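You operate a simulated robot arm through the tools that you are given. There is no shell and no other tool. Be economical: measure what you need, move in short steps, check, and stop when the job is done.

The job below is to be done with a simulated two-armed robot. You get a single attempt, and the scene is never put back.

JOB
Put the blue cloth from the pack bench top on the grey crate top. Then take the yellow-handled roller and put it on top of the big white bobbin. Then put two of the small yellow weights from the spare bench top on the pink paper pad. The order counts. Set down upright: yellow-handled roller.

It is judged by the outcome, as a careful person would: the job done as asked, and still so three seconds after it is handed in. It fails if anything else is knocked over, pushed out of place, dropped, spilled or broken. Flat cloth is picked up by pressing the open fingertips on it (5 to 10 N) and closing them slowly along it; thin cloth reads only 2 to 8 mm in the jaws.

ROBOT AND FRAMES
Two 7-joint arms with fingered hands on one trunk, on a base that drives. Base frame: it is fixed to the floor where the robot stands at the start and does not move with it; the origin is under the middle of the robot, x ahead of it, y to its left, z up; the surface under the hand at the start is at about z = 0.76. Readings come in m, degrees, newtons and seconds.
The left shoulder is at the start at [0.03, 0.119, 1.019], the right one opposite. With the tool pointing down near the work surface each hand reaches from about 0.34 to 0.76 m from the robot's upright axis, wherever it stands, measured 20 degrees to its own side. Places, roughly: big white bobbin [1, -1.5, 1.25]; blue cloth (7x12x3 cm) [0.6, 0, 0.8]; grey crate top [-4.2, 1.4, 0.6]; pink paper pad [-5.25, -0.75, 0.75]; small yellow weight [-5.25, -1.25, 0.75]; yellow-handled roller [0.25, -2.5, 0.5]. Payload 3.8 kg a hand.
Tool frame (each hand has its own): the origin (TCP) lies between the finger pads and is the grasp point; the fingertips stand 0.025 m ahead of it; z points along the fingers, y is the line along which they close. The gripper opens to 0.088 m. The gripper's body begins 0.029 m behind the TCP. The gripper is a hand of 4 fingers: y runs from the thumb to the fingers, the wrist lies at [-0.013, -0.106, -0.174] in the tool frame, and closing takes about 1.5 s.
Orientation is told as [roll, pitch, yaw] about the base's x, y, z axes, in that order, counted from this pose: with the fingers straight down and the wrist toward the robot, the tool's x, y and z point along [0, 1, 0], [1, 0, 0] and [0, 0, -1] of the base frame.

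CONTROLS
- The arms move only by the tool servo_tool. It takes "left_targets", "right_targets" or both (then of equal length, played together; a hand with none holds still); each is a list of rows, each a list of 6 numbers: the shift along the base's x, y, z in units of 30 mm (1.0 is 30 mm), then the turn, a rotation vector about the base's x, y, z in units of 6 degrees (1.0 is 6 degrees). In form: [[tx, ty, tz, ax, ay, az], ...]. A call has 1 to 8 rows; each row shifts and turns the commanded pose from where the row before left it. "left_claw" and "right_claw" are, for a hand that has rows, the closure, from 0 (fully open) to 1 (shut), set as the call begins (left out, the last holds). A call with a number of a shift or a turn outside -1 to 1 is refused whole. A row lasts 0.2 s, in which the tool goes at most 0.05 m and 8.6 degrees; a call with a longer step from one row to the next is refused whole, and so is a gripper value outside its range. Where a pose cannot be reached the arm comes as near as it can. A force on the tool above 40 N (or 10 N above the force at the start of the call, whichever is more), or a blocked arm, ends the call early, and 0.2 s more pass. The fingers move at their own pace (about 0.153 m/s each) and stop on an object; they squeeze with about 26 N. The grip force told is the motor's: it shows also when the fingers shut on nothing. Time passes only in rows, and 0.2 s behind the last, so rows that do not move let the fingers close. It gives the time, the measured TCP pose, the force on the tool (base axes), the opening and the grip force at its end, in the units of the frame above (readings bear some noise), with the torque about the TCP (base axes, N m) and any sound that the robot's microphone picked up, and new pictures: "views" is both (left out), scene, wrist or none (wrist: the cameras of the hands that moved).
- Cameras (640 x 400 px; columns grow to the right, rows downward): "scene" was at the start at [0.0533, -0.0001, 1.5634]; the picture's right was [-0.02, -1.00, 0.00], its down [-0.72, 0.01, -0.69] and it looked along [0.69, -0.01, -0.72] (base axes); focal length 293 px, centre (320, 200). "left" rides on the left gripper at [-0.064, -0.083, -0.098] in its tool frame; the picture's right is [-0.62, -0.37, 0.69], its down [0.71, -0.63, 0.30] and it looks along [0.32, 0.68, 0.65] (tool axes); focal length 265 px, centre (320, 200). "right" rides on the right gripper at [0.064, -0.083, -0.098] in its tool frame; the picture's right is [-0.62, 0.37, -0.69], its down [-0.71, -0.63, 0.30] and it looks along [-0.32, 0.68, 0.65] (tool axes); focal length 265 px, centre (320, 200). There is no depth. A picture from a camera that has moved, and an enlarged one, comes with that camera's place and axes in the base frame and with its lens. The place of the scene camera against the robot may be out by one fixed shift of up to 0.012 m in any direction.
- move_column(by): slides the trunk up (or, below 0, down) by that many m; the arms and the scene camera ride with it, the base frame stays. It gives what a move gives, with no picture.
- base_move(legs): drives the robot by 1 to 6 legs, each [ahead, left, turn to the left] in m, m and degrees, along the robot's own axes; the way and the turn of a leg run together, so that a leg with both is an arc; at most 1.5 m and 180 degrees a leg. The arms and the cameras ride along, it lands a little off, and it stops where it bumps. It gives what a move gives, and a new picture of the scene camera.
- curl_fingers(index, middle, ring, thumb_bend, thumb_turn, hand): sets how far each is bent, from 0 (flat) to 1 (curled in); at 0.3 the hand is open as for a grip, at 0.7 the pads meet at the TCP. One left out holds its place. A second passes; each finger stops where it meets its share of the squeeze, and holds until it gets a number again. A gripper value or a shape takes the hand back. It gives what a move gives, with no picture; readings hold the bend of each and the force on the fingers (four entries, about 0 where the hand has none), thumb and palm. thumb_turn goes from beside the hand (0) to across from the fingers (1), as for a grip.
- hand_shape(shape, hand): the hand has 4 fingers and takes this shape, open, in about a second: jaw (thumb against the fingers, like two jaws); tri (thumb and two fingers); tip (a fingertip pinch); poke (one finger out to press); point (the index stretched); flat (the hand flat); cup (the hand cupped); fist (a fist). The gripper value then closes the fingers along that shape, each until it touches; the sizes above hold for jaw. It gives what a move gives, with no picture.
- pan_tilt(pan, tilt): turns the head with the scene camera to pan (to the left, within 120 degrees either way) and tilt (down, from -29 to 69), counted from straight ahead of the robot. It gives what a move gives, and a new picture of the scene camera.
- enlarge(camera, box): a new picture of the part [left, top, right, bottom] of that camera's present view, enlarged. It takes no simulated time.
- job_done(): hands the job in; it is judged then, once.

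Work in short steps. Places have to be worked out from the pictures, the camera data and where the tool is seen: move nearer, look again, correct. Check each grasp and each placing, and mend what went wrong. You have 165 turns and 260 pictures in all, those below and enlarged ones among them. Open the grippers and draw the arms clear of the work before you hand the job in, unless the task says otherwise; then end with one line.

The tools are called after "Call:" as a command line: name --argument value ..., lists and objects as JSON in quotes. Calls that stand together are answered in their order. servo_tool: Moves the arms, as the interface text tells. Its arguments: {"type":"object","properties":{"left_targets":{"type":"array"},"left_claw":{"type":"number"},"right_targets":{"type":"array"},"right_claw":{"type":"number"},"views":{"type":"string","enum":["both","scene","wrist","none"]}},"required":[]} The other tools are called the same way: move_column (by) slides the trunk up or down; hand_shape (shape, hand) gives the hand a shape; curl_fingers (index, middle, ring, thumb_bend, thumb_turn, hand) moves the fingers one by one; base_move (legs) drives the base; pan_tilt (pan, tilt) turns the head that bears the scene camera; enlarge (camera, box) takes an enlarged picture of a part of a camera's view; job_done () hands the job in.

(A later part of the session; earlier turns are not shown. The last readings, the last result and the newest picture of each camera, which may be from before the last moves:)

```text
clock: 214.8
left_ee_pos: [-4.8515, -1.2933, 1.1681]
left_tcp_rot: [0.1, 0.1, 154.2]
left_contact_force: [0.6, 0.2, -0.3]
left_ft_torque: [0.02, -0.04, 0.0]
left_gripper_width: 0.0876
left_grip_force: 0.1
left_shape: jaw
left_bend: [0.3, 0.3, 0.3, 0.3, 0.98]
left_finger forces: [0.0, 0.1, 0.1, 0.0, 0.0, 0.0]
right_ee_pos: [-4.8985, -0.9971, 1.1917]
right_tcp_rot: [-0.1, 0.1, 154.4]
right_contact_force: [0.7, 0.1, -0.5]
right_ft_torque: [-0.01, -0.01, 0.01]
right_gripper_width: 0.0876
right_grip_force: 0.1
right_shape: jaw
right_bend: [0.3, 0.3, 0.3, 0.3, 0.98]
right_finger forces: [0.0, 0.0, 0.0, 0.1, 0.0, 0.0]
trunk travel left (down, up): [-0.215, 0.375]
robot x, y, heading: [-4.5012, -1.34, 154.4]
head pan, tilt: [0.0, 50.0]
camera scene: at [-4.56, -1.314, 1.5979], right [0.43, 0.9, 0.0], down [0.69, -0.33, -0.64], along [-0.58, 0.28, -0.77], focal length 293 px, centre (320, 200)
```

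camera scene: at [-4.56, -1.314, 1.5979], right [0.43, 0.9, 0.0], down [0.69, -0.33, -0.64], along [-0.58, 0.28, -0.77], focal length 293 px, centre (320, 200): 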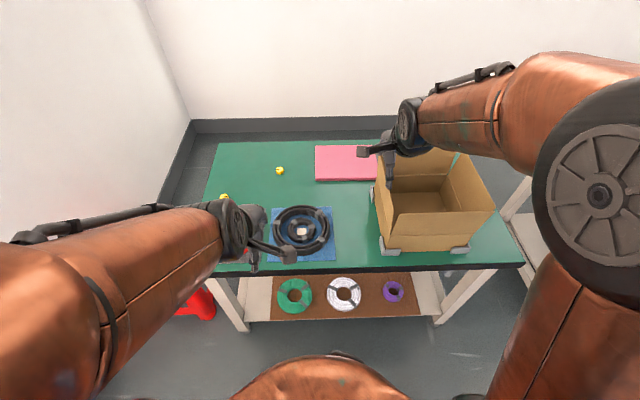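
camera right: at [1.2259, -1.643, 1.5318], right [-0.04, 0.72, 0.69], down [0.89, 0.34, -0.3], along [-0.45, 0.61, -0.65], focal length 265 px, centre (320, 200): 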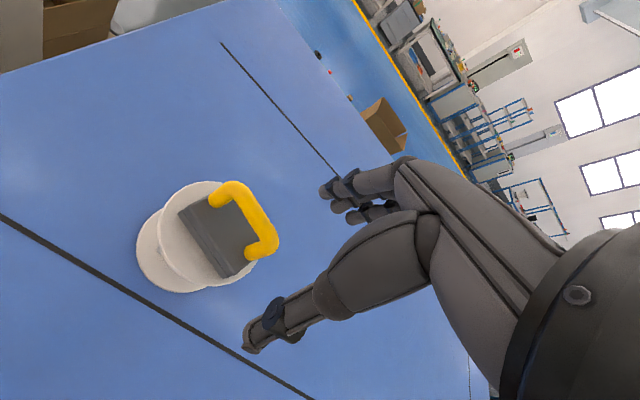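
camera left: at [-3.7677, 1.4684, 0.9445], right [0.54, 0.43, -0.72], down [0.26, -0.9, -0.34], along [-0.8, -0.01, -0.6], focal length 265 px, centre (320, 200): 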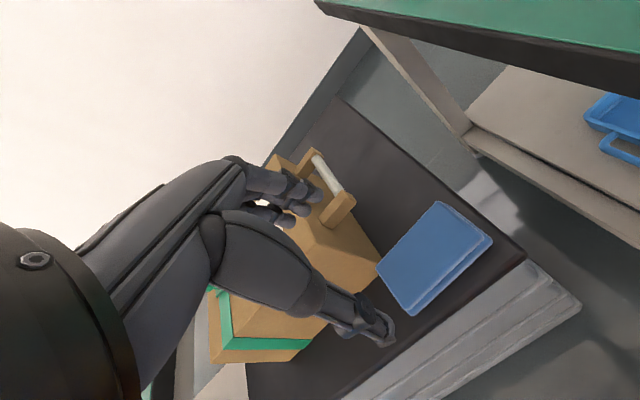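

Weight A is near (-5.40, -1.09), B near (-5.36, -1.33); the bench front is 0.485 m ahead. I close in 0.22 m and lower the trunk a little.

Call:
base_move --legs '[[0.22, 0, 1]]'

Call:
move_column --by -0.08

Call:
servo_tool --left_targets '[[0, 0, 0, 0, 0, 0]]' --views "both"

```text
clock: 216.5
left_ee_pos: [-5.0538, -1.2066, 1.1681]
left_tcp_rot: [0.1, 0.2, 155.5]
left_contact_force: [-0.3, 1.4, 0.5]
left_ft_torque: [0.02, -0.03, -0.02]
left_gripper_width: 0.0876
left_grip_force: 0.1
left_shape: jaw
left_bend: [0.3, 0.3, 0.3, 0.3, 0.98]
left_finger forces: [0.0, 0.0, 0.0, 0.1, 0.0, 0.0]
right_ee_pos: [-5.1059, -0.9096, 1.1907]
right_tcp_rot: [0.0, 0.2, 155.4]
right_contact_force: [-0.5, 0.7, -0.6]
right_ft_torque: [-0.02, -0.03, -0.01]
right_gripper_width: 0.088
right_grip_force: 0.0
right_shape: jaw
right_bend: [0.3, 0.3, 0.3, 0.3, 0.98]
right_finger forces: [0.1, 0.1, 0.0, 0.0, 0.1, 0.0]
trunk travel left (down, up): [-0.215, 0.375]
robot x, y, heading: [-4.7027, -1.2456, 155.4]
head pan, tilt: [0.0, 50.0]
camera scene: at [-4.763, -1.2199, 1.5978], right [0.42, 0.91, 0.0], down [0.7, -0.32, -0.64], along [-0.58, 0.27, -0.77], focal length 293 px, centre (320, 200)
```

scene: 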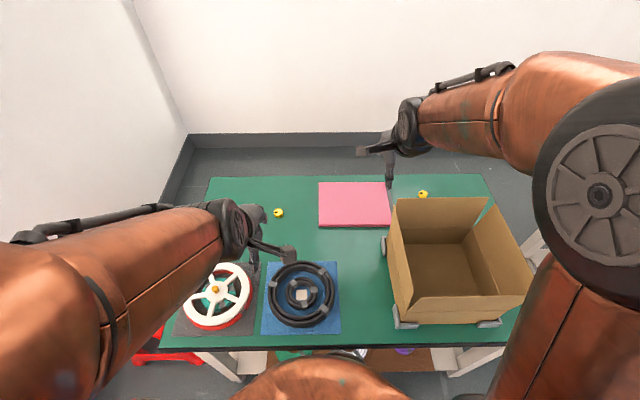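

```text
clock: 217.7
left_ee_pos: [-5.0545, -1.2051, 1.0885]
left_tcp_rot: [0.1, 0.1, 155.4]
left_contact_force: [-0.5, 0.1, 0.5]
left_ft_torque: [0.0, 0.01, -0.02]
left_gripper_width: 0.0877
left_grip_force: 0.1
left_shape: jaw
left_bend: [0.3, 0.3, 0.3, 0.3, 0.98]
left_finger forces: [0.0, 0.0, 0.0, 0.0, 0.0, 0.1]
right_ee_pos: [-5.1045, -0.91, 1.1113]
right_tcp_rot: [0.0, 0.1, 155.4]
right_contact_force: [-0.1, 0.4, -0.2]
right_ft_torque: [0.04, -0.01, 0.02]
right_gripper_width: 0.0877
right_grip_force: 0.1
right_shape: jaw
right_bend: [0.3, 0.3, 0.3, 0.3, 0.98]
right_finger forces: [0.1, 0.0, 0.1, 0.0, 0.0, 0.0]
trunk travel left (down, up): [-0.135, 0.455]
robot x, y, heading: [-4.7024, -1.248, 155.4]
head pan, tilt: [0.0, 50.0]
```

```text
clock: 218.1
left_ee_pos: [-5.0531, -1.2062, 1.0888]
left_tcp_rot: [0.1, 0.1, 155.4]
left_contact_force: [-0.2, -0.6, 0.7]
left_ft_torque: [-0.03, -0.04, -0.03]
left_gripper_width: 0.0878
left_grip_force: 0.1
left_shape: jaw
left_bend: [0.3, 0.3, 0.3, 0.3, 0.98]
left_finger forces: [0.0, 0.1, 0.1, 0.0, 0.0, 0.0]
right_ee_pos: [-5.105, -0.9089, 1.1117]
right_tcp_rot: [0.0, 0.1, 155.4]
right_contact_force: [0.7, 0.3, -0.2]
right_ft_torque: [0.01, -0.04, 0.01]
right_gripper_width: 0.0878
right_grip_force: 0.0
right_shape: jaw
right_bend: [0.3, 0.3, 0.3, 0.3, 0.98]
right_finger forces: [0.0, 0.0, 0.0, 0.0, 0.0, 0.1]
trunk travel left (down, up): [-0.135, 0.455]
robot x, y, heading: [-4.7036, -1.2485, 155.1]
head pan, tilt: [0.0, 50.0]
camera scene: at [-4.7617, -1.2205, 1.5179], right [0.42, 0.91, 0.0], down [0.7, -0.32, -0.64], along [-0.58, 0.27, -0.77], focal length 293 px, centre (320, 200)
camera left: at [-4.9506, -1.1817, 1.1869], right [0.59, 0.41, -0.69], down [0.28, -0.91, -0.3], along [-0.76, -0.01, -0.66], focal length 265 px, centre (320, 200)
```

scene: 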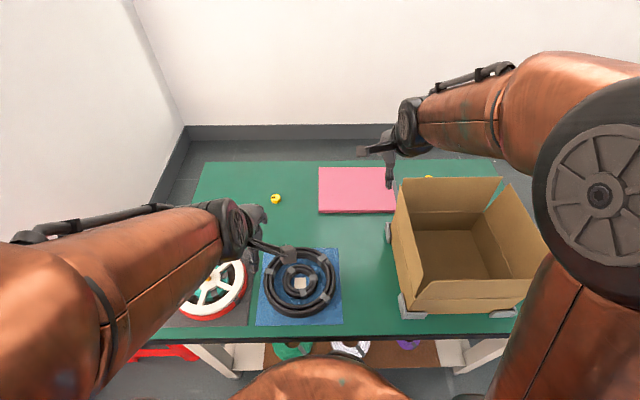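
left: 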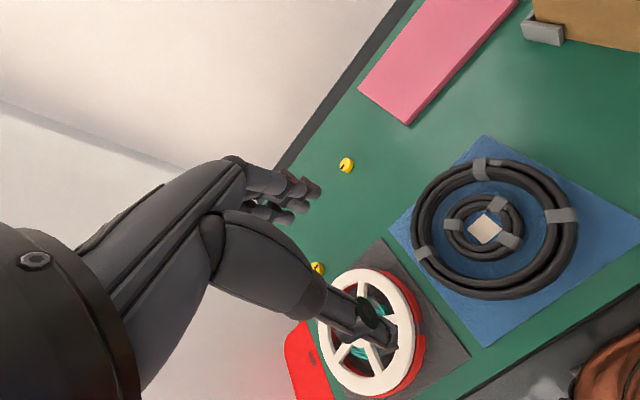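

Wrist view confirms A at (-5.407, -1.090) and B at (-5.35, -1.324). I enlarge A to see its shape.

Call:
enlarge --camera "left" --box '[300, 135, 400, 200]'

```text
6.15 times, centred on (350, 168) of left
camera zoom: at [-4.9506, -1.1817, 1.1869], right [0.59, 0.41, -0.69], down [0.28, -0.91, -0.3], along [-0.76, -0.01, -0.66], focal length 1633 px, centre (135, 400)
```

zoom: 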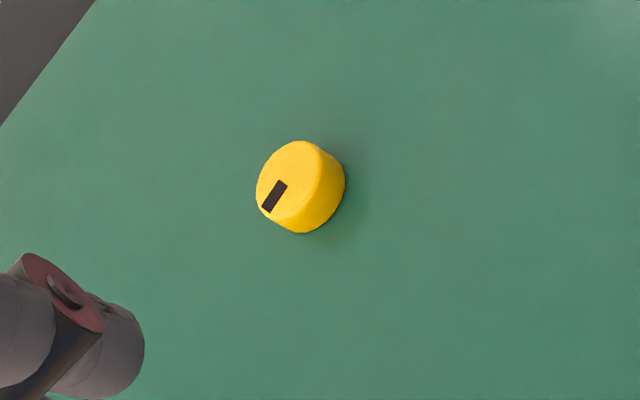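

The weight is an upright cylinder about 32 mm across and 20 mm high. I bring the left hand towards it, staying high.

Call:
servo_tool --left_targets '[[-1, 0.33, -0.3, 0, 0, 0], [-1, 0.33, -0.3, 0, 0, 0], [-1, 0.33, -0.3, 0, 0, 0], [-1, 0.33, -0.3, 0, 0, 0], [-1, 0.33, -0.3, 0, 0, 0], [-1, 0.33, -0.5, 0, 0, 0], [-1, 0.33, -0.5, 0, 0, 0], [-1, 0.33, -0.5, 0, 0, 0]]' --left_claw 0 --views "none"

Call:
servo_tool --left_targets '[[-0.95, 0.3, -0.8, 0, 0, 0], [-0.95, 0.3, -0.8, 0, 0, 0], [-0.95, 0.3, -0.8, 0, 0, 0], [-0.85, 0.25, -0.8, 0, 0, 0], [0, 0, -0.8, 0, 0, 0], [0, 0, 0, 0, 0, 0]]'

```text
clock: 219.9
left_ee_pos: [-5.2945, -1.1252, 0.9962]
left_tcp_rot: [0.1, 0.3, 155.5]
left_contact_force: [0.5, -0.5, -0.6]
left_ft_torque: [-0.03, -0.01, -0.02]
left_gripper_width: 0.0878
left_grip_force: 0.0
left_shape: jaw
left_bend: [0.3, 0.3, 0.3, 0.3, 0.98]
left_finger forces: [0.0, 0.1, 0.0, 0.0, 0.0, 0.0]
right_ee_pos: [-5.1053, -0.9093, 1.1101]
right_tcp_rot: [0.0, 0.2, 155.4]
right_contact_force: [0.2, -0.4, 0.3]
right_ft_torque: [0.02, 0.01, -0.02]
right_gripper_width: 0.0879
right_grip_force: 0.0
right_shape: jaw
right_bend: [0.3, 0.3, 0.3, 0.3, 0.98]
right_finger forces: [0.0, 0.0, 0.0, 0.1, 0.1, 0.0]
trunk travel left (down, up): [-0.135, 0.455]
robot x, y, heading: [-4.701, -1.2461, 155.4]
head pan, tilt: [0.0, 50.0]
```

```text
clock: 221.3
left_ee_pos: [-5.4041, -1.0937, 0.8782]
left_tcp_rot: [0.1, 0.2, 155.4]
left_contact_force: [0.0, -0.2, 0.8]
left_ft_torque: [-0.03, 0.01, 0.01]
left_gripper_width: 0.0877
left_grip_force: 0.1
left_shape: jaw
left_bend: [0.3, 0.3, 0.3, 0.3, 0.98]
left_finger forces: [0.0, 0.0, 0.0, 0.1, 0.0, 0.1]
right_ee_pos: [-5.1042, -0.9089, 1.1117]
right_tcp_rot: [0.0, 0.2, 155.4]
right_contact_force: [-0.6, 0.4, -0.1]
right_ft_torque: [0.01, -0.01, -0.02]
right_gripper_width: 0.0877
right_grip_force: 0.1
right_shape: jaw
right_bend: [0.3, 0.3, 0.3, 0.3, 0.98]
right_finger forces: [0.1, 0.0, 0.1, 0.0, 0.1, 0.0]
trunk travel left (down, up): [-0.135, 0.455]
robot x, y, heading: [-4.7018, -1.2491, 155.4]
head pan, tilt: [0.0, 50.0]
camera scene: at [-4.7619, -1.2204, 1.5179], right [0.42, 0.91, 0.0], down [0.7, -0.32, -0.64], along [-0.58, 0.27, -0.77], focal length 293 px, centre (320, 200)
camera left: at [-5.301, -1.069, 0.9764], right [0.59, 0.41, -0.69], down [0.28, -0.91, -0.3], along [-0.76, -0.01, -0.66], focal length 265 px, centre (320, 200)
```

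scene: 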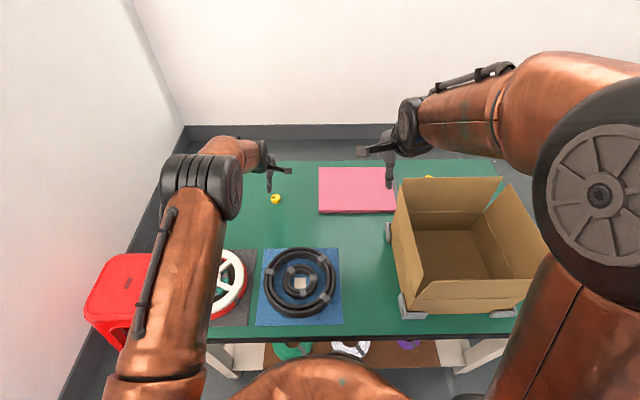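
left: 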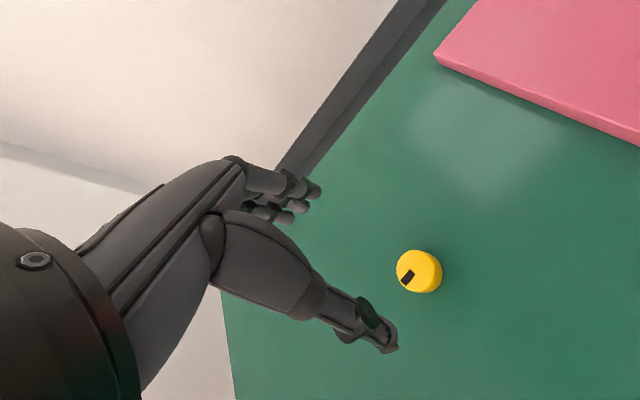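

A is at (-5.401, -1.090). I align and go down to about z 0.80, then check.

Call:
servo_tool --left_targets '[[0.1, 0.14, -0.6, 0, 0, 0], [0, 0, -0.7, 0, 0, 0], [0, 0, -0.7, 0, 0, 0], [0, 0, -0.5, 0, 0, 0], [0, 0, 0, 0, 0, 0]]' --views "wrist"

```text
clock: 222.5
left_ee_pos: [-5.4023, -1.0871, 0.8048]
left_tcp_rot: [0.2, 0.2, 155.4]
left_contact_force: [-0.5, 0.6, 0.1]
left_ft_torque: [0.0, -0.05, 0.04]
left_gripper_width: 0.0877
left_grip_force: 0.1
left_shape: jaw
left_bend: [0.3, 0.3, 0.3, 0.3, 0.98]
left_finger forces: [0.0, 0.0, 0.0, 0.1, 0.1, 0.0]
right_ee_pos: [-5.1046, -0.9097, 1.1115]
right_tcp_rot: [0.1, 0.1, 155.4]
right_contact_force: [-0.6, 0.2, -0.2]
right_ft_torque: [0.02, 0.0, -0.01]
right_gripper_width: 0.0878
right_grip_force: 0.1
right_shape: jaw
right_bend: [0.3, 0.3, 0.3, 0.3, 0.98]
right_finger forces: [0.0, 0.1, 0.0, 0.1, 0.0, 0.0]
trunk travel left (down, up): [-0.135, 0.455]
robot x, y, heading: [-4.7039, -1.2435, 155.3]
head pan, tilt: [0.0, 50.0]
camera left: at [-5.299, -1.064, 0.9032], right [0.59, 0.41, -0.69], down [0.28, -0.91, -0.3], along [-0.76, -0.01, -0.66], focal length 265 px, centre (320, 200)
```

left: 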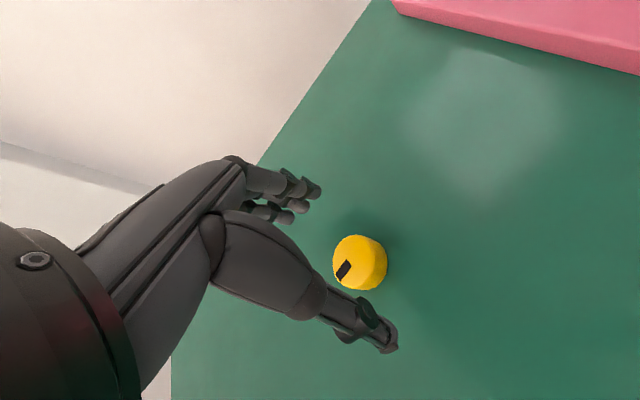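

Still well aligned. I go down to the bench level in small steps.

Call:
servo_tool --left_targets '[[0.05, -0.1, -0.35, 0, 0, 0], [0, 0, -0.25, 0, 0, 0], [0, 0, -0.1, 0, 0, 0], [0, 0, 0, 0, 0, 0]]' --views "wrist"

```text
clock: 223.5
left_ee_pos: [-5.4003, -1.0896, 0.784]
left_tcp_rot: [0.2, -0.2, 155.5]
left_contact_force: [2.3, -2.0, 12.6]
left_ft_torque: [0.15, 0.58, 0.06]
left_gripper_width: 0.0866
left_grip_force: 0.0
left_shape: jaw
left_bend: [0.3, 0.3, 0.3, 0.3, 0.98]
left_finger forces: [0.0, 12.2, 0.1, 0.0, 0.1, 0.1]
right_ee_pos: [-5.1025, -0.9108, 1.1117]
right_tcp_rot: [0.0, -0.1, 155.5]
right_contact_force: [0.1, -0.3, -0.3]
right_ft_torque: [0.02, 0.04, 0.01]
right_gripper_width: 0.0876
right_grip_force: 0.1
right_shape: jaw
right_bend: [0.3, 0.3, 0.3, 0.3, 0.98]
right_finger forces: [0.0, 0.0, 0.0, 0.1, 0.1, 0.0]
trunk travel left (down, up): [-0.135, 0.455]
robot x, y, heading: [-4.7034, -1.2461, 155.4]
head pan, tilt: [0.0, 50.0]
camera left: at [-5.2963, -1.0662, 0.8828], right [0.59, 0.41, -0.69], down [0.27, -0.91, -0.3], along [-0.76, -0.01, -0.65], focal length 265 px, centre (320, 200)
```

left: 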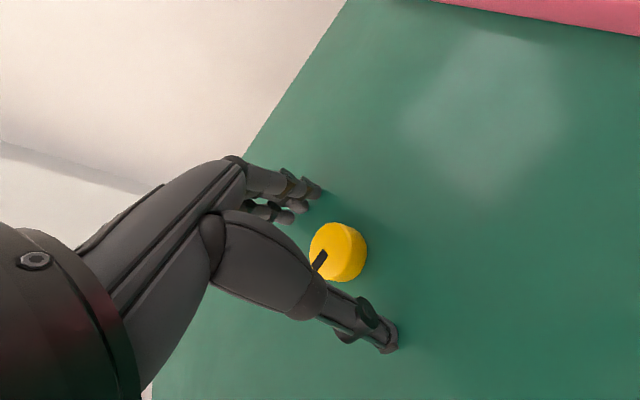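

A fingertip just touches the bench (12 N). I ease up 3 mm and close on the weight.

Call:
servo_tool --left_targets '[[0, 0, 0.1, 0, 0, 0], [0, 0, 0, 0, 0, 0]]' --views "none"

Call:
servo_tool --left_targets '[[0, 0, 0, 0, 0, 0], [0, 0, 0, 0, 0, 0], [0, 0, 0, 0, 0, 0], [0, 0, 0, 0, 0, 0], [0, 0, 0, 0, 0, 0], [0, 0, 0, 0, 0, 0], [0, 0, 0, 0, 0, 0], [0, 0, 0, 0, 0, 0]]' --left_claw 1 --views "wrist"

```text
clock: 224.1
left_ee_pos: [-5.3995, -1.0906, 0.7852]
left_tcp_rot: [0.1, 0.2, 155.3]
left_contact_force: [0.5, -0.5, 5.3]
left_ft_torque: [0.13, 0.29, -0.03]
left_gripper_width: 0.0876
left_grip_force: 0.0
left_shape: jaw
left_bend: [0.3, 0.3, 0.3, 0.3, 0.98]
left_finger forces: [0.1, 5.3, 0.1, 0.0, 0.1, 0.1]
right_ee_pos: [-5.1044, -0.9105, 1.1118]
right_tcp_rot: [0.0, 0.0, 155.4]
right_contact_force: [-1.3, 0.0, -0.3]
right_ft_torque: [0.0, -0.01, 0.01]
right_gripper_width: 0.0878
right_grip_force: 0.2
right_shape: jaw
right_bend: [0.3, 0.3, 0.3, 0.3, 0.98]
right_finger forces: [0.0, 0.1, 0.1, 0.0, 0.0, 0.1]
trunk travel left (down, up): [-0.135, 0.455]
robot x, y, heading: [-4.7017, -1.2488, 155.6]
head pan, tilt: [0.0, 50.0]
```

```text
clock: 225.9
left_ee_pos: [-5.4002, -1.0914, 0.7852]
left_tcp_rot: [0.1, 0.1, 155.4]
left_contact_force: [-1.8, -0.8, 7.6]
left_ft_torque: [0.05, 0.21, 0.06]
left_gripper_width: 0.0309
left_grip_force: 25.9
left_shape: jaw
left_bend: [0.74, 0.47, 0.51, 0.78, 1.0]
left_finger forces: [20.9, 4.2, 0.0, 0.0, 20.2, 0.1]
right_ee_pos: [-5.1033, -0.9094, 1.1119]
right_tcp_rot: [0.0, 0.1, 155.5]
right_contact_force: [0.5, -0.6, 0.5]
right_ft_torque: [-0.03, 0.03, 0.01]
right_gripper_width: 0.0877
right_grip_force: 0.2
right_shape: jaw
right_bend: [0.3, 0.3, 0.3, 0.3, 0.98]
right_finger forces: [0.1, 0.1, 0.1, 0.1, 0.0, 0.1]
trunk travel left (down, up): [-0.135, 0.455]
robot x, y, heading: [-4.7029, -1.2477, 155.6]
head pan, tilt: [0.0, 50.0]
camera left: at [-5.2964, -1.067, 0.8845], right [0.59, 0.41, -0.69], down [0.27, -0.91, -0.3], along [-0.76, -0.01, -0.65], focal length 265 px, centre (320, 200)
```

left: 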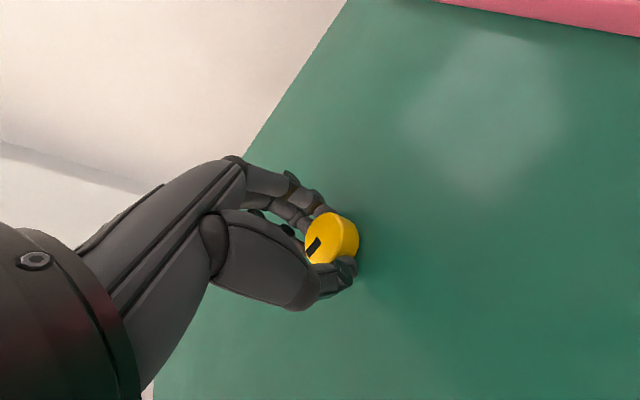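

The weight is held at 31 mm. I lift it and check.

Call:
servo_tool --left_targets '[[0, 0, 0.3, 0, 0, 0], [0, 0, 0.6, 0, 0, 0], [0, 0, 0.7, 0, 0, 0], [0, 0, 0.7, 0, 0, 0], [0, 0, 0, 0, 0, 0]]'

```text
clock: 227.1
left_ee_pos: [-5.3983, -1.0905, 0.8547]
left_tcp_rot: [0.0, 0.2, 155.4]
left_contact_force: [0.2, -0.2, -0.4]
left_ft_torque: [-0.06, -0.01, -0.03]
left_gripper_width: 0.0301
left_grip_force: 25.6
left_shape: jaw
left_bend: [0.74, 0.47, 0.51, 0.78, 1.0]
left_finger forces: [15.8, 4.5, 0.0, 0.1, 20.5, 0.0]
right_ee_pos: [-5.1061, -0.9088, 1.1117]
right_tcp_rot: [0.1, 0.2, 155.4]
right_contact_force: [0.5, 0.4, -0.5]
right_ft_torque: [0.02, -0.01, -0.01]
right_gripper_width: 0.0875
right_grip_force: 0.1
right_shape: jaw
right_bend: [0.3, 0.3, 0.3, 0.3, 0.98]
right_finger forces: [0.1, 0.1, 0.0, 0.0, 0.0, 0.0]
trunk travel left (down, up): [-0.135, 0.455]
robot x, y, heading: [-4.7023, -1.2438, 155.4]
head pan, tilt: [0.0, 50.0]
camera scene: at [-4.7624, -1.2203, 1.5178], right [0.42, 0.91, 0.0], down [0.7, -0.32, -0.64], along [-0.58, 0.27, -0.77], focal length 293 px, centre (320, 200)
camera left: at [-5.2964, -1.0668, 0.9529], right [0.6, 0.41, -0.69], down [0.28, -0.91, -0.3], along [-0.75, -0.01, -0.66], focal length 265 px, centre (320, 200)
```

scene: 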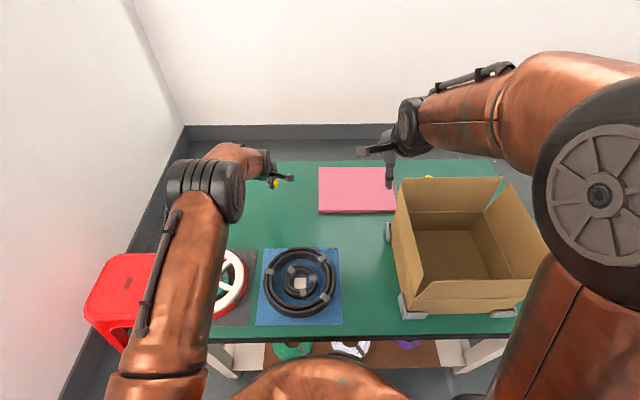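
left: 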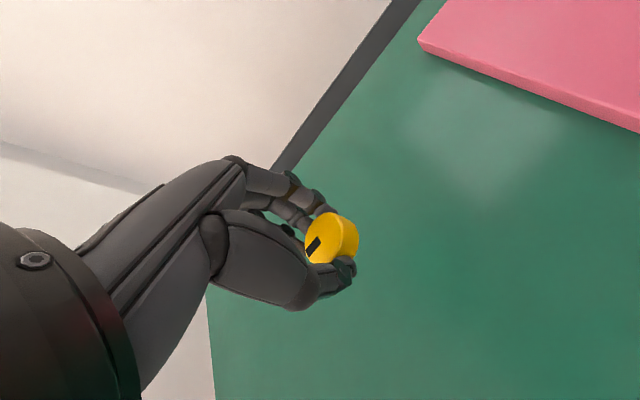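

A is held. The pad's near-left corner reads (-5.277, -0.983) with its top ≈0.78. I raise the right hand and sidestep 0.12 m right so the left hand reaches the pad well.

Call:
servo_tool --left_targets '[[0, 0, 0.8, 0, 0, 0], [0, 0, 0.8, 0, 0, 0], [0, 0, 0, 0, 0, 0], [0, 0, 0, 0, 0, 0]]' --right_targets '[[0.3, 0, 0.9, 0, 0, 0], [0.3, 0, 0.9, 0, 0, 0], [0.3, 0, 0.9, 0, 0, 0], [0, 0, 0.6, 0, 0, 0]]' --views "none"

Call:
base_move --legs '[[-0.02, -0.12, 0]]'

Call:
servo_tool --left_targets '[[0, 0, 0, 0, 0, 0]]' --views "wrist"

```text
clock: 228.1
left_ee_pos: [-5.4, -1.089, 0.8999]
left_tcp_rot: [0.1, 0.2, 155.3]
left_contact_force: [0.9, 0.5, -0.6]
left_ft_torque: [0.01, -0.03, 0.02]
left_gripper_width: 0.0304
left_grip_force: 25.5
left_shape: jaw
left_bend: [0.74, 0.47, 0.51, 0.78, 1.0]
left_finger forces: [15.7, 4.5, 0.0, 0.1, 20.5, 0.1]
right_ee_pos: [-5.0772, -0.9089, 1.2114]
right_tcp_rot: [-0.1, 0.2, 155.4]
right_contact_force: [0.0, -0.3, -0.2]
right_ft_torque: [0.03, 0.01, 0.01]
right_gripper_width: 0.0877
right_grip_force: 0.1
right_shape: jaw
right_bend: [0.3, 0.3, 0.3, 0.3, 0.98]
right_finger forces: [0.0, 0.1, 0.0, 0.0, 0.1, 0.0]
trunk travel left (down, up): [-0.135, 0.455]
robot x, y, heading: [-4.697, -1.2487, 155.5]
head pan, tilt: [0.0, 50.0]
```

```text
clock: 229.3
left_ee_pos: [-5.3295, -0.984, 0.9003]
left_tcp_rot: [0.2, 0.0, 155.1]
left_contact_force: [0.5, -0.4, -1.2]
left_ft_torque: [-0.02, -0.02, -0.01]
left_gripper_width: 0.0302
left_grip_force: 25.8
left_shape: jaw
left_bend: [0.74, 0.47, 0.51, 0.78, 1.0]
left_finger forces: [15.9, 4.5, 0.0, 0.0, 20.6, 0.0]
right_ee_pos: [-5.0079, -0.8042, 1.2114]
right_tcp_rot: [0.1, 0.1, 155.2]
right_contact_force: [0.5, 0.2, -0.8]
right_ft_torque: [-0.01, 0.01, 0.03]
right_gripper_width: 0.0877
right_grip_force: 0.1
right_shape: jaw
right_bend: [0.3, 0.3, 0.3, 0.3, 0.98]
right_finger forces: [0.0, 0.0, 0.0, 0.1, 0.0, 0.1]
trunk travel left (down, up): [-0.135, 0.455]
robot x, y, heading: [-4.6315, -1.1419, 155.2]
head pan, tilt: [0.0, 50.0]
camera scene: at [-4.6916, -1.1156, 1.5179], right [0.42, 0.91, 0.0], down [0.69, -0.32, -0.64], along [-0.58, 0.27, -0.77], focal length 293 px, centre (320, 200)
```

scene: 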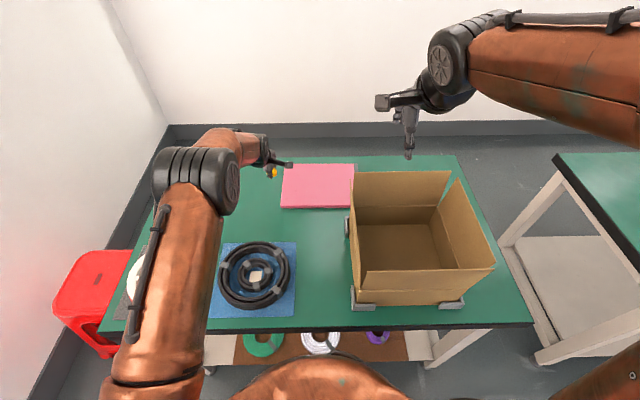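

```text
clock: 229.8
left_ee_pos: [-5.3315, -0.9843, 0.9002]
left_tcp_rot: [0.1, 0.2, 155.2]
left_contact_force: [0.3, -0.1, -1.8]
left_ft_torque: [0.0, -0.01, 0.01]
left_gripper_width: 0.0302
left_grip_force: 26.2
left_shape: jaw
left_bend: [0.74, 0.47, 0.51, 0.78, 1.0]
left_finger forces: [15.8, 4.6, 0.0, 0.0, 20.5, 0.0]
right_ee_pos: [-5.0083, -0.8055, 1.2119]
right_tcp_rot: [0.0, 0.1, 155.2]
right_contact_force: [-1.3, 0.2, -0.5]
right_ft_torque: [0.01, 0.02, 0.01]
right_gripper_width: 0.0879
right_grip_force: 0.1
right_shape: jaw
right_bend: [0.3, 0.3, 0.3, 0.3, 0.98]
right_finger forces: [0.0, 0.0, 0.0, 0.0, 0.0, 0.0]
trunk travel left (down, up): [-0.135, 0.455]
robot x, y, heading: [-4.6352, -1.1435, 155.3]
head pan, tilt: [0.0, 50.0]
camera left: at [-5.2276, -0.9609, 0.999], right [0.6, 0.41, -0.69], down [0.27, -0.91, -0.3], along [-0.76, -0.01, -0.66], focal length 265 px, centre (320, 200)
```

left: 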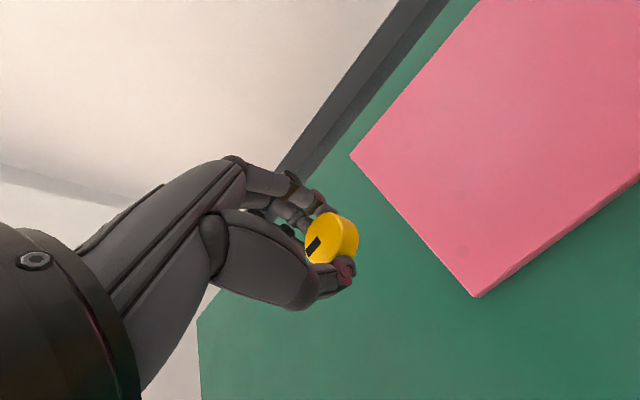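

The pad's near-left corner is at (-5.285, -0.98). I carry A to (-5.295, -0.860) over the pad.

Call:
servo_tool --left_targets '[[0.24, 0.83, -0.2, 0, 0, 0], [0.24, 0.83, -0.2, 0, 0, 0], [0.24, 0.83, -0.3, 0, 0, 0], [0.24, 0.83, -0.4, 0, 0, 0], [0.24, 0.83, -0.5, 0, 0, 0], [0, 0, 0, 0, 0, 0]]'

```text
clock: 231.2
left_ee_pos: [-5.2957, -0.8593, 0.8523]
left_tcp_rot: [0.2, 0.3, 155.2]
left_contact_force: [0.5, 0.3, -0.8]
left_ft_torque: [0.04, 0.0, 0.0]
left_gripper_width: 0.0301
left_grip_force: 26.2
left_shape: jaw
left_bend: [0.74, 0.47, 0.51, 0.78, 1.0]
left_finger forces: [15.7, 4.6, 0.0, 0.0, 20.4, 0.1]
right_ee_pos: [-5.0073, -0.8062, 1.2106]
right_tcp_rot: [0.1, 0.0, 155.1]
right_contact_force: [0.2, 0.6, -0.5]
right_ft_torque: [0.04, 0.01, -0.02]
right_gripper_width: 0.0879
right_grip_force: 0.1
right_shape: jaw
right_bend: [0.3, 0.3, 0.3, 0.3, 0.98]
right_finger forces: [0.1, 0.0, 0.1, 0.0, 0.0, 0.0]
trunk travel left (down, up): [-0.135, 0.455]
robot x, y, heading: [-4.6313, -1.142, 155.5]
head pan, tilt: [0.0, 50.0]
camera scene: at [-4.6926, -1.1176, 1.5179], right [0.42, 0.91, 0.0], down [0.7, -0.32, -0.64], along [-0.58, 0.27, -0.77], focal length 293 px, centre (320, 200)
camera left: at [-5.1926, -0.836, 0.9504], right [0.6, 0.41, -0.69], down [0.27, -0.91, -0.3], along [-0.76, -0.01, -0.66], focal length 265 px, centre (320, 200)
```

scene: 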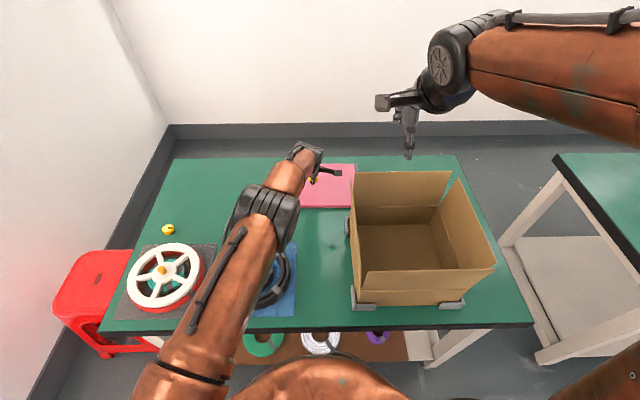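
left: 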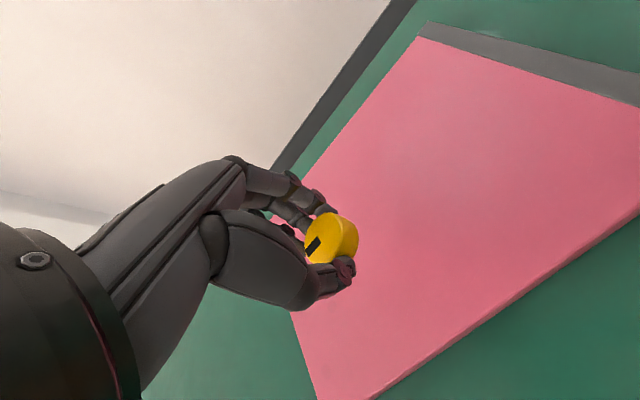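

The weight is over the pad with margin on all sides. I lower it until it touches.

Call:
servo_tool --left_targets '[[0, 0, -0.6, 0, 0, 0], [0, 0, -0.4, 0, 0, 0], [0, 0, -0.2, 0, 0, 0], [0, 0, -0.15, 0, 0, 0], [0, 0, 0, 0, 0, 0]]' --views "none"

```text
clock: 232.3
left_ee_pos: [-5.2954, -0.8595, 0.8109]
left_tcp_rot: [0.1, 0.3, 155.2]
left_contact_force: [-1.0, -0.5, -0.5]
left_ft_torque: [-0.02, 0.0, 0.0]
left_gripper_width: 0.0304
left_grip_force: 25.4
left_shape: jaw
left_bend: [0.74, 0.47, 0.51, 0.78, 1.0]
left_finger forces: [15.8, 4.6, 0.1, 0.0, 20.4, 0.0]
right_ee_pos: [-5.0071, -0.8062, 1.2118]
right_tcp_rot: [0.0, 0.2, 155.3]
right_contact_force: [-0.2, 0.1, -0.1]
right_ft_torque: [0.01, 0.02, -0.01]
right_gripper_width: 0.0877
right_grip_force: 0.1
right_shape: jaw
right_bend: [0.3, 0.3, 0.3, 0.3, 0.98]
right_finger forces: [0.0, 0.0, 0.0, 0.0, 0.0, 0.0]
trunk travel left (down, up): [-0.135, 0.455]
robot x, y, heading: [-4.6328, -1.143, 155.3]
head pan, tilt: [0.0, 50.0]
```

No contact yet; I continue in 3 mm steps.

Call:
servo_tool --left_targets '[[0, 0, -0.1, 0, 0, 0], [0, 0, -0.1, 0, 0, 0], [0, 0, -0.1, 0, 0, 0], [0, 0, 0, 0, 0, 0]]' --views "wrist"

```text
clock: 233.3
left_ee_pos: [-5.2957, -0.8598, 0.8024]
left_tcp_rot: [0.1, 0.2, 155.1]
left_contact_force: [-0.1, -0.1, 2.7]
left_ft_torque: [0.02, 0.05, -0.02]
left_gripper_width: 0.0299
left_grip_force: 26.3
left_shape: jaw
left_bend: [0.74, 0.47, 0.51, 0.78, 1.0]
left_finger forces: [16.8, 4.7, 0.0, 0.1, 20.6, 0.0]
right_ee_pos: [-5.0071, -0.8065, 1.2104]
right_tcp_rot: [-0.1, 0.1, 155.1]
right_contact_force: [-0.8, 0.7, -0.7]
right_ft_torque: [0.01, 0.03, 0.04]
right_gripper_width: 0.0877
right_grip_force: 0.0
right_shape: jaw
right_bend: [0.3, 0.3, 0.3, 0.3, 0.98]
right_finger forces: [0.0, 0.0, 0.0, 0.1, 0.0, 0.0]
trunk travel left (down, up): [-0.135, 0.455]
robot x, y, heading: [-4.6298, -1.1448, 155.0]
head pan, tilt: [0.0, 50.0]
camera left: at [-5.1917, -0.8357, 0.9018], right [0.6, 0.41, -0.69], down [0.27, -0.91, -0.3], along [-0.76, -0.01, -0.65], focal length 265 px, centre (320, 200)
```

left: 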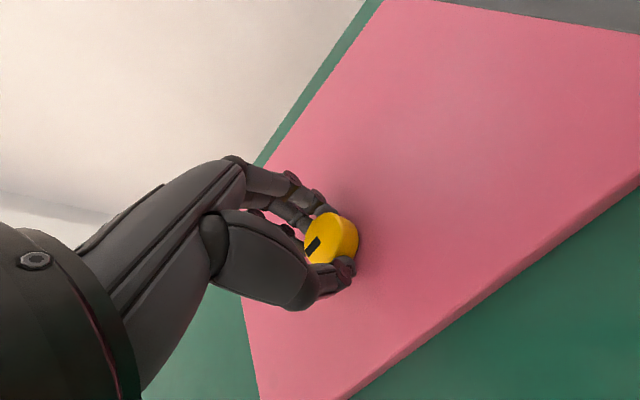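

It touches (2.7 N). I open partway, gently.

Call:
servo_tool --left_targets '[[0, 0, 0, 0, 0, 0], [0, 0, 0, 0, 0, 0], [0, 0, 0, 0, 0, 0], [0, 0, 0, 0, 0, 0]]' --left_claw 0.3 --views "wrist"

```text
clock: 234.3
left_ee_pos: [-5.295, -0.8597, 0.8028]
left_tcp_rot: [0.1, 0.2, 155.1]
left_contact_force: [0.1, 0.1, 3.4]
left_ft_torque: [0.02, 0.09, 0.01]
left_gripper_width: 0.0602
left_grip_force: 0.1
left_shape: jaw
left_bend: [0.28, 0.38, 0.34, 0.58, 0.99]
left_finger forces: [0.1, 2.4, 0.1, 0.0, 0.1, 0.0]
right_ee_pos: [-5.0061, -0.8061, 1.2112]
right_tcp_rot: [0.0, 0.1, 155.2]
right_contact_force: [0.1, 0.8, 0.0]
right_ft_torque: [-0.01, -0.02, -0.03]
right_gripper_width: 0.0877
right_grip_force: 0.0
right_shape: jaw
right_bend: [0.3, 0.3, 0.3, 0.3, 0.98]
right_finger forces: [0.0, 0.0, 0.1, 0.0, 0.0, 0.0]
trunk travel left (down, up): [-0.135, 0.455]
robot x, y, heading: [-4.6351, -1.143, 155.4]
head pan, tilt: [0.0, 50.0]
camera left: at [-5.1913, -0.8357, 0.9015], right [0.6, 0.41, -0.69], down [0.27, -0.91, -0.3], along [-0.76, -0.01, -0.65], focal length 265 px, centre (320, 200)
```

left: 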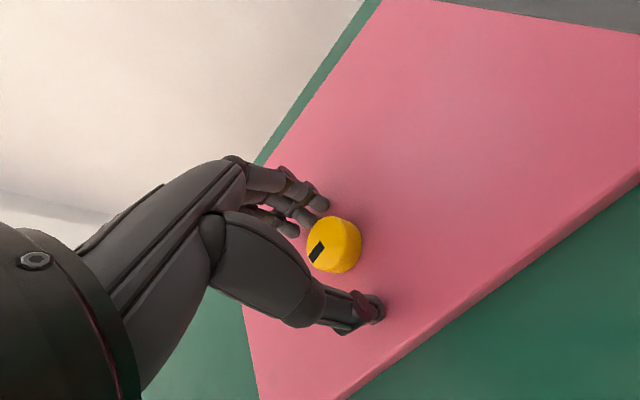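

A stands on the pad. I lift clear and carry the hand to above weight B, keeping the opening at 60 mm because the reel is near it.

Call:
servo_tool --left_targets '[[0, 0, 0.4, 0, 0, 0], [0, 0, 0.8, 0, 0, 0], [0, 0, 0.9, 0, 0, 0], [0, 0, 0.9, 0, 0, 0], [0, 0, 0.9, 0, 0, 0], [-0.1, -0.9, 0.5, 0, 0, 0], [-0.1, -1, 0.3, 0, 0, 0], [-0.1, -1, 0, 0, 0, 0]]' --left_claw 0.3 --views "wrist"

Call:
servo_tool --left_targets '[[-0.15, -1, 0, 0, 0, 0], [-0.15, -1, 0, 0, 0, 0], [-0.15, -1, 0, 0, 0, 0], [-0.15, -1, 0, 0, 0, 0], [-0.15, -1, 0, 0, 0, 0], [-0.15, -1, 0, 0, 0, 0], [-0.15, -1, 0, 0, 0, 0], [-0.15, -1, 0, 0, 0, 0]]'

```text
clock: 236.2
left_ee_pos: [-5.3014, -0.9486, 0.9421]
left_tcp_rot: [0.2, 0.2, 155.2]
left_contact_force: [-0.5, 0.3, 0.5]
left_ft_torque: [0.0, -0.02, -0.04]
left_gripper_width: 0.0612
left_grip_force: 0.0
left_shape: jaw
left_bend: [0.28, 0.37, 0.34, 0.58, 0.99]
left_finger forces: [0.1, 0.1, 0.1, 0.0, 0.0, 0.0]
right_ee_pos: [-5.0075, -0.8074, 1.2119]
right_tcp_rot: [-0.1, 0.1, 155.2]
right_contact_force: [-0.6, 0.0, -0.3]
right_ft_torque: [0.01, -0.04, -0.04]
right_gripper_width: 0.0876
right_grip_force: 0.1
right_shape: jaw
right_bend: [0.3, 0.3, 0.3, 0.3, 0.98]
right_finger forces: [0.0, 0.0, 0.0, 0.0, 0.1, 0.0]
trunk travel left (down, up): [-0.135, 0.455]
robot x, y, heading: [-4.6353, -1.1406, 155.5]
head pan, tilt: [0.0, 50.0]
camera left: at [-5.1987, -0.9254, 1.0416], right [0.6, 0.41, -0.69], down [0.27, -0.91, -0.3], along [-0.76, -0.01, -0.66], focal length 265 px, centre (320, 200)
```

left: 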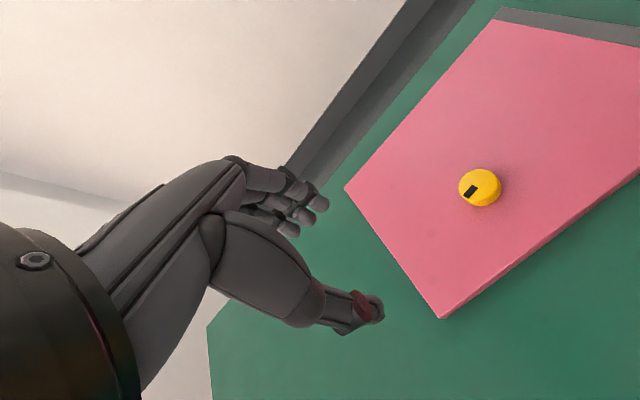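

```text
clock: 237.9
left_ee_pos: [-5.3405, -1.1852, 0.9425]
left_tcp_rot: [0.2, 0.1, 155.1]
left_contact_force: [0.4, -0.3, 0.2]
left_ft_torque: [-0.01, 0.02, 0.02]
left_gripper_width: 0.0614
left_grip_force: 0.0
left_shape: jaw
left_bend: [0.28, 0.37, 0.34, 0.58, 0.99]
left_finger forces: [0.0, 0.0, 0.0, 0.1, 0.1, 0.0]
right_ee_pos: [-5.0077, -0.8075, 1.2116]
right_tcp_rot: [-0.1, 0.1, 155.2]
right_contact_force: [-0.2, -0.5, 0.2]
right_ft_torque: [0.04, -0.01, -0.01]
right_gripper_width: 0.0877
right_grip_force: 0.1
right_shape: jaw
right_bend: [0.3, 0.3, 0.3, 0.3, 0.98]
right_finger forces: [0.0, 0.1, 0.0, 0.0, 0.1, 0.0]
trunk travel left (down, up): [-0.135, 0.455]
robot x, y, heading: [-4.6318, -1.1431, 155.2]
head pan, tilt: [0.0, 50.0]
camera scene: at [-4.6928, -1.1184, 1.5179], right [0.42, 0.91, 0.0], down [0.7, -0.32, -0.64], along [-0.58, 0.27, -0.77], focal length 293 px, centre (320, 200)
camera left: at [-5.2365, -1.1626, 1.0421], right [0.6, 0.41, -0.69], down [0.27, -0.91, -0.3], along [-0.76, -0.01, -0.65], focal length 265 px, centre (320, 200)
```

scene: 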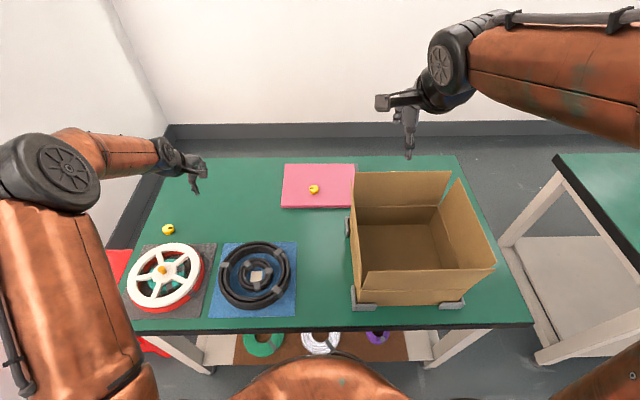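
left: 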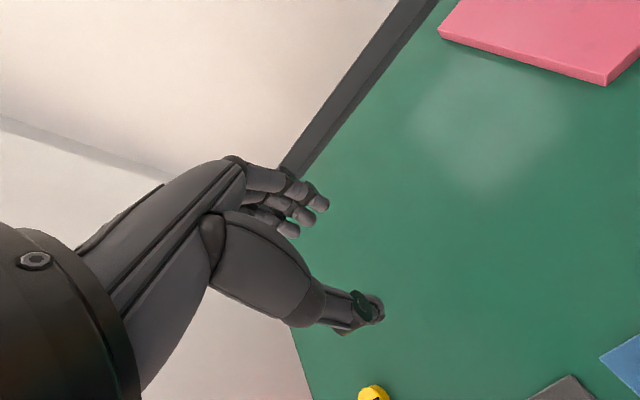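

B reads (-5.355, -1.325). I move above it and lower to ~z 0.86 for a check.

Call:
servo_tool --left_targets '[[-0.09, -0.93, 0, 0, 0, 0], [-0.09, -0.93, 0, 0, 0, 0], [-0.09, -0.93, 0, 0, 0, 0], [-0.09, -0.93, 0, 0, 0, 0], [-0.09, -0.93, -0.4, 0, 0, 0], [0, 0, -0.9, 0, 0, 0], [0, 0, -0.9, 0, 0, 0], [0, 0, 0, 0, 0, 0]]'

```text
clock: 239.8
left_ee_pos: [-5.3548, -1.327, 0.8792]
left_tcp_rot: [0.1, 0.1, 155.1]
left_contact_force: [0.4, 0.4, 0.2]
left_ft_torque: [0.0, -0.03, 0.02]
left_gripper_width: 0.0613
left_grip_force: 0.0
left_shape: jaw
left_bend: [0.28, 0.37, 0.34, 0.58, 0.99]
left_finger forces: [0.0, 0.0, 0.1, 0.0, 0.1, 0.0]
right_ee_pos: [-5.0073, -0.805, 1.2114]
right_tcp_rot: [0.0, 0.1, 155.2]
right_contact_force: [0.2, -0.1, -0.3]
right_ft_torque: [0.01, 0.03, 0.01]
right_gripper_width: 0.0878
right_grip_force: 0.1
right_shape: jaw
right_bend: [0.3, 0.3, 0.3, 0.3, 0.98]
right_finger forces: [0.0, 0.0, 0.0, 0.0, 0.0, 0.0]
trunk travel left (down, up): [-0.135, 0.455]
robot x, y, heading: [-4.6371, -1.1463, 155.1]
head pan, tilt: [0.0, 50.0]
camera scene: at [-4.6923, -1.1172, 1.5179], right [0.42, 0.91, 0.0], down [0.7, -0.32, -0.64], along [-0.58, 0.27, -0.77], focal length 293 px, centre (320, 200)
camera left: at [-5.2509, -1.3047, 0.978], right [0.6, 0.41, -0.69], down [0.27, -0.91, -0.3], along [-0.76, -0.01, -0.65], focal length 265 px, centre (320, 200)
```

scene: 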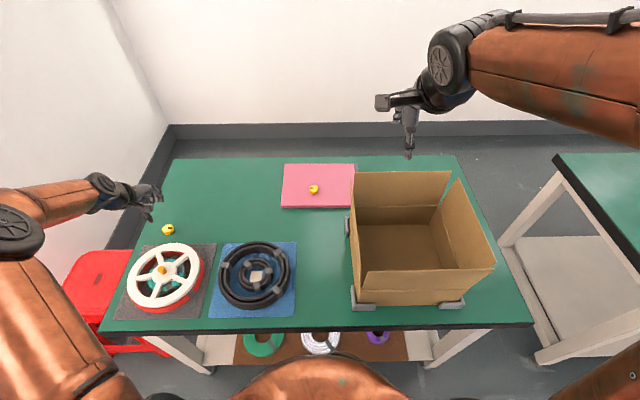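
left: 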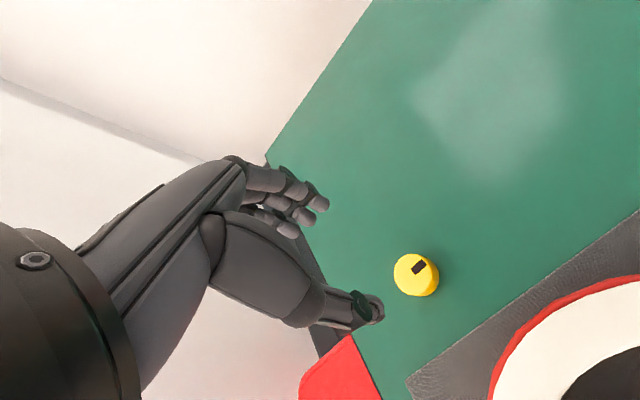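

Aligned within a few mm; the reel is clear of the thumb. I descend to z≈0.79.

Call:
servo_tool --left_targets '[[0.1, -0.1, -0.8, 0, 0, 0], [0, 0, -0.8, 0, 0, 0], [0, 0, -0.7, 0, 0, 0], [0, 0, -0.4, 0, 0, 0], [0, 0, -0.25, 0, 0, 0], [0, 0, 0, 0, 0, 0]]' --views "wrist"

```text
clock: 241.2
left_ee_pos: [-5.3506, -1.3315, 0.7904]
left_tcp_rot: [0.2, 0.2, 155.0]
left_contact_force: [0.0, -0.2, -0.2]
left_ft_torque: [0.0, -0.05, 0.0]
left_gripper_width: 0.0612
left_grip_force: 0.2
left_shape: jaw
left_bend: [0.28, 0.37, 0.34, 0.58, 0.99]
left_finger forces: [0.0, 0.0, 0.0, 0.0, 0.0, 0.0]
right_ee_pos: [-5.0073, -0.8057, 1.2114]
right_tcp_rot: [0.0, 0.0, 155.2]
right_contact_force: [0.4, -1.1, -0.3]
right_ft_torque: [0.02, 0.01, -0.02]
right_gripper_width: 0.0878
right_grip_force: 0.0
right_shape: jaw
right_bend: [0.3, 0.3, 0.3, 0.3, 0.98]
right_finger forces: [0.1, 0.0, 0.0, 0.0, 0.0, 0.0]
trunk travel left (down, up): [-0.135, 0.455]
robot x, y, heading: [-4.6319, -1.1413, 155.3]
head pan, tilt: [0.0, 50.0]
camera left: at [-5.2485, -1.3074, 0.8888], right [0.6, 0.41, -0.69], down [0.27, -0.91, -0.3], along [-0.76, -0.01, -0.66], focal length 265 px, centre (320, 200)
```

left: 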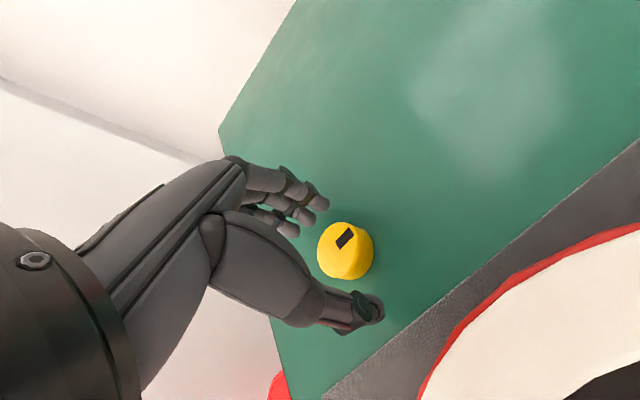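

Positioned just like the first one. I lower 4 mm more and close.

Call:
servo_tool --left_targets '[[0, 0, -0.13, 0, 0, 0], [0, 0, 0, 0, 0, 0]]' --views "none"

Call:
servo_tool --left_targets '[[0, 0, 0, 0, 0, 0], [0, 0, 0, 0, 0, 0], [0, 0, 0, 0, 0, 0], [0, 0, 0, 0, 0, 0], [0, 0, 0, 0, 0, 0], [0, 0, 0, 0, 0, 0], [0, 0, 0, 0, 0, 0]]' --left_claw 1 --views "wrist"

```text
clock: 241.8
left_ee_pos: [-5.3516, -1.3297, 0.787]
left_tcp_rot: [0.1, 0.1, 155.2]
left_contact_force: [-0.6, 0.3, 0.2]
left_ft_torque: [-0.03, -0.02, -0.02]
left_gripper_width: 0.0612
left_grip_force: 0.1
left_shape: jaw
left_bend: [0.28, 0.37, 0.34, 0.58, 0.99]
left_finger forces: [0.0, 0.0, 0.1, 0.0, 0.0, 0.0]
right_ee_pos: [-5.0068, -0.8056, 1.2131]
right_tcp_rot: [0.1, 0.0, 155.2]
right_contact_force: [0.3, -0.4, 0.3]
right_ft_torque: [-0.01, 0.0, -0.02]
right_gripper_width: 0.0877
right_grip_force: 0.0
right_shape: jaw
right_bend: [0.3, 0.3, 0.3, 0.3, 0.98]
right_finger forces: [0.0, 0.0, 0.1, 0.1, 0.0, 0.1]
trunk travel left (down, up): [-0.135, 0.455]
robot x, y, heading: [-4.6323, -1.1466, 155.4]
head pan, tilt: [0.0, 50.0]
```

```text
clock: 243.3
left_ee_pos: [-5.3517, -1.33, 0.7867]
left_tcp_rot: [0.1, 0.2, 155.1]
left_contact_force: [-0.5, 1.0, -0.6]
left_ft_torque: [-0.01, 0.0, 0.01]
left_gripper_width: 0.0246
left_grip_force: 26.0
left_shape: jaw
left_bend: [0.74, 0.57, 0.63, 0.75, 1.0]
left_finger forces: [14.3, 8.3, 0.0, 0.0, 22.4, 0.0]
right_ee_pos: [-5.007, -0.8065, 1.2115]
right_tcp_rot: [-0.1, 0.1, 155.2]
right_contact_force: [-0.8, 0.4, 0.6]
right_ft_torque: [-0.03, 0.0, -0.01]
right_gripper_width: 0.0878
right_grip_force: 0.1
right_shape: jaw
right_bend: [0.3, 0.3, 0.3, 0.3, 0.98]
right_finger forces: [0.1, 0.1, 0.0, 0.0, 0.0, 0.0]
trunk travel left (down, up): [-0.135, 0.455]
robot x, y, heading: [-4.6316, -1.1445, 155.2]
head pan, tilt: [0.0, 50.0]
camera left: at [-5.2487, -1.3069, 0.8854], right [0.6, 0.41, -0.69], down [0.27, -0.91, -0.3], along [-0.76, -0.01, -0.66], focal length 265 px, centre (320, 200)
```

left: 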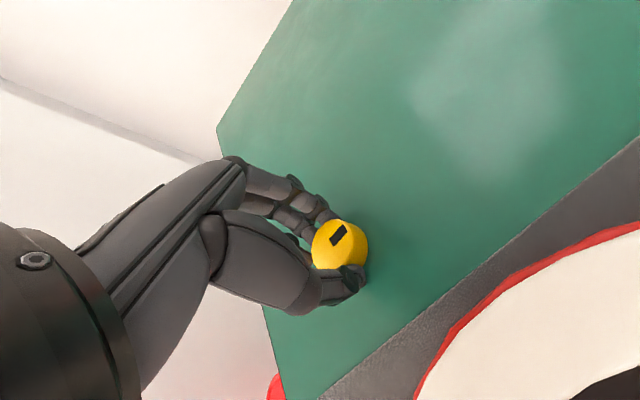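

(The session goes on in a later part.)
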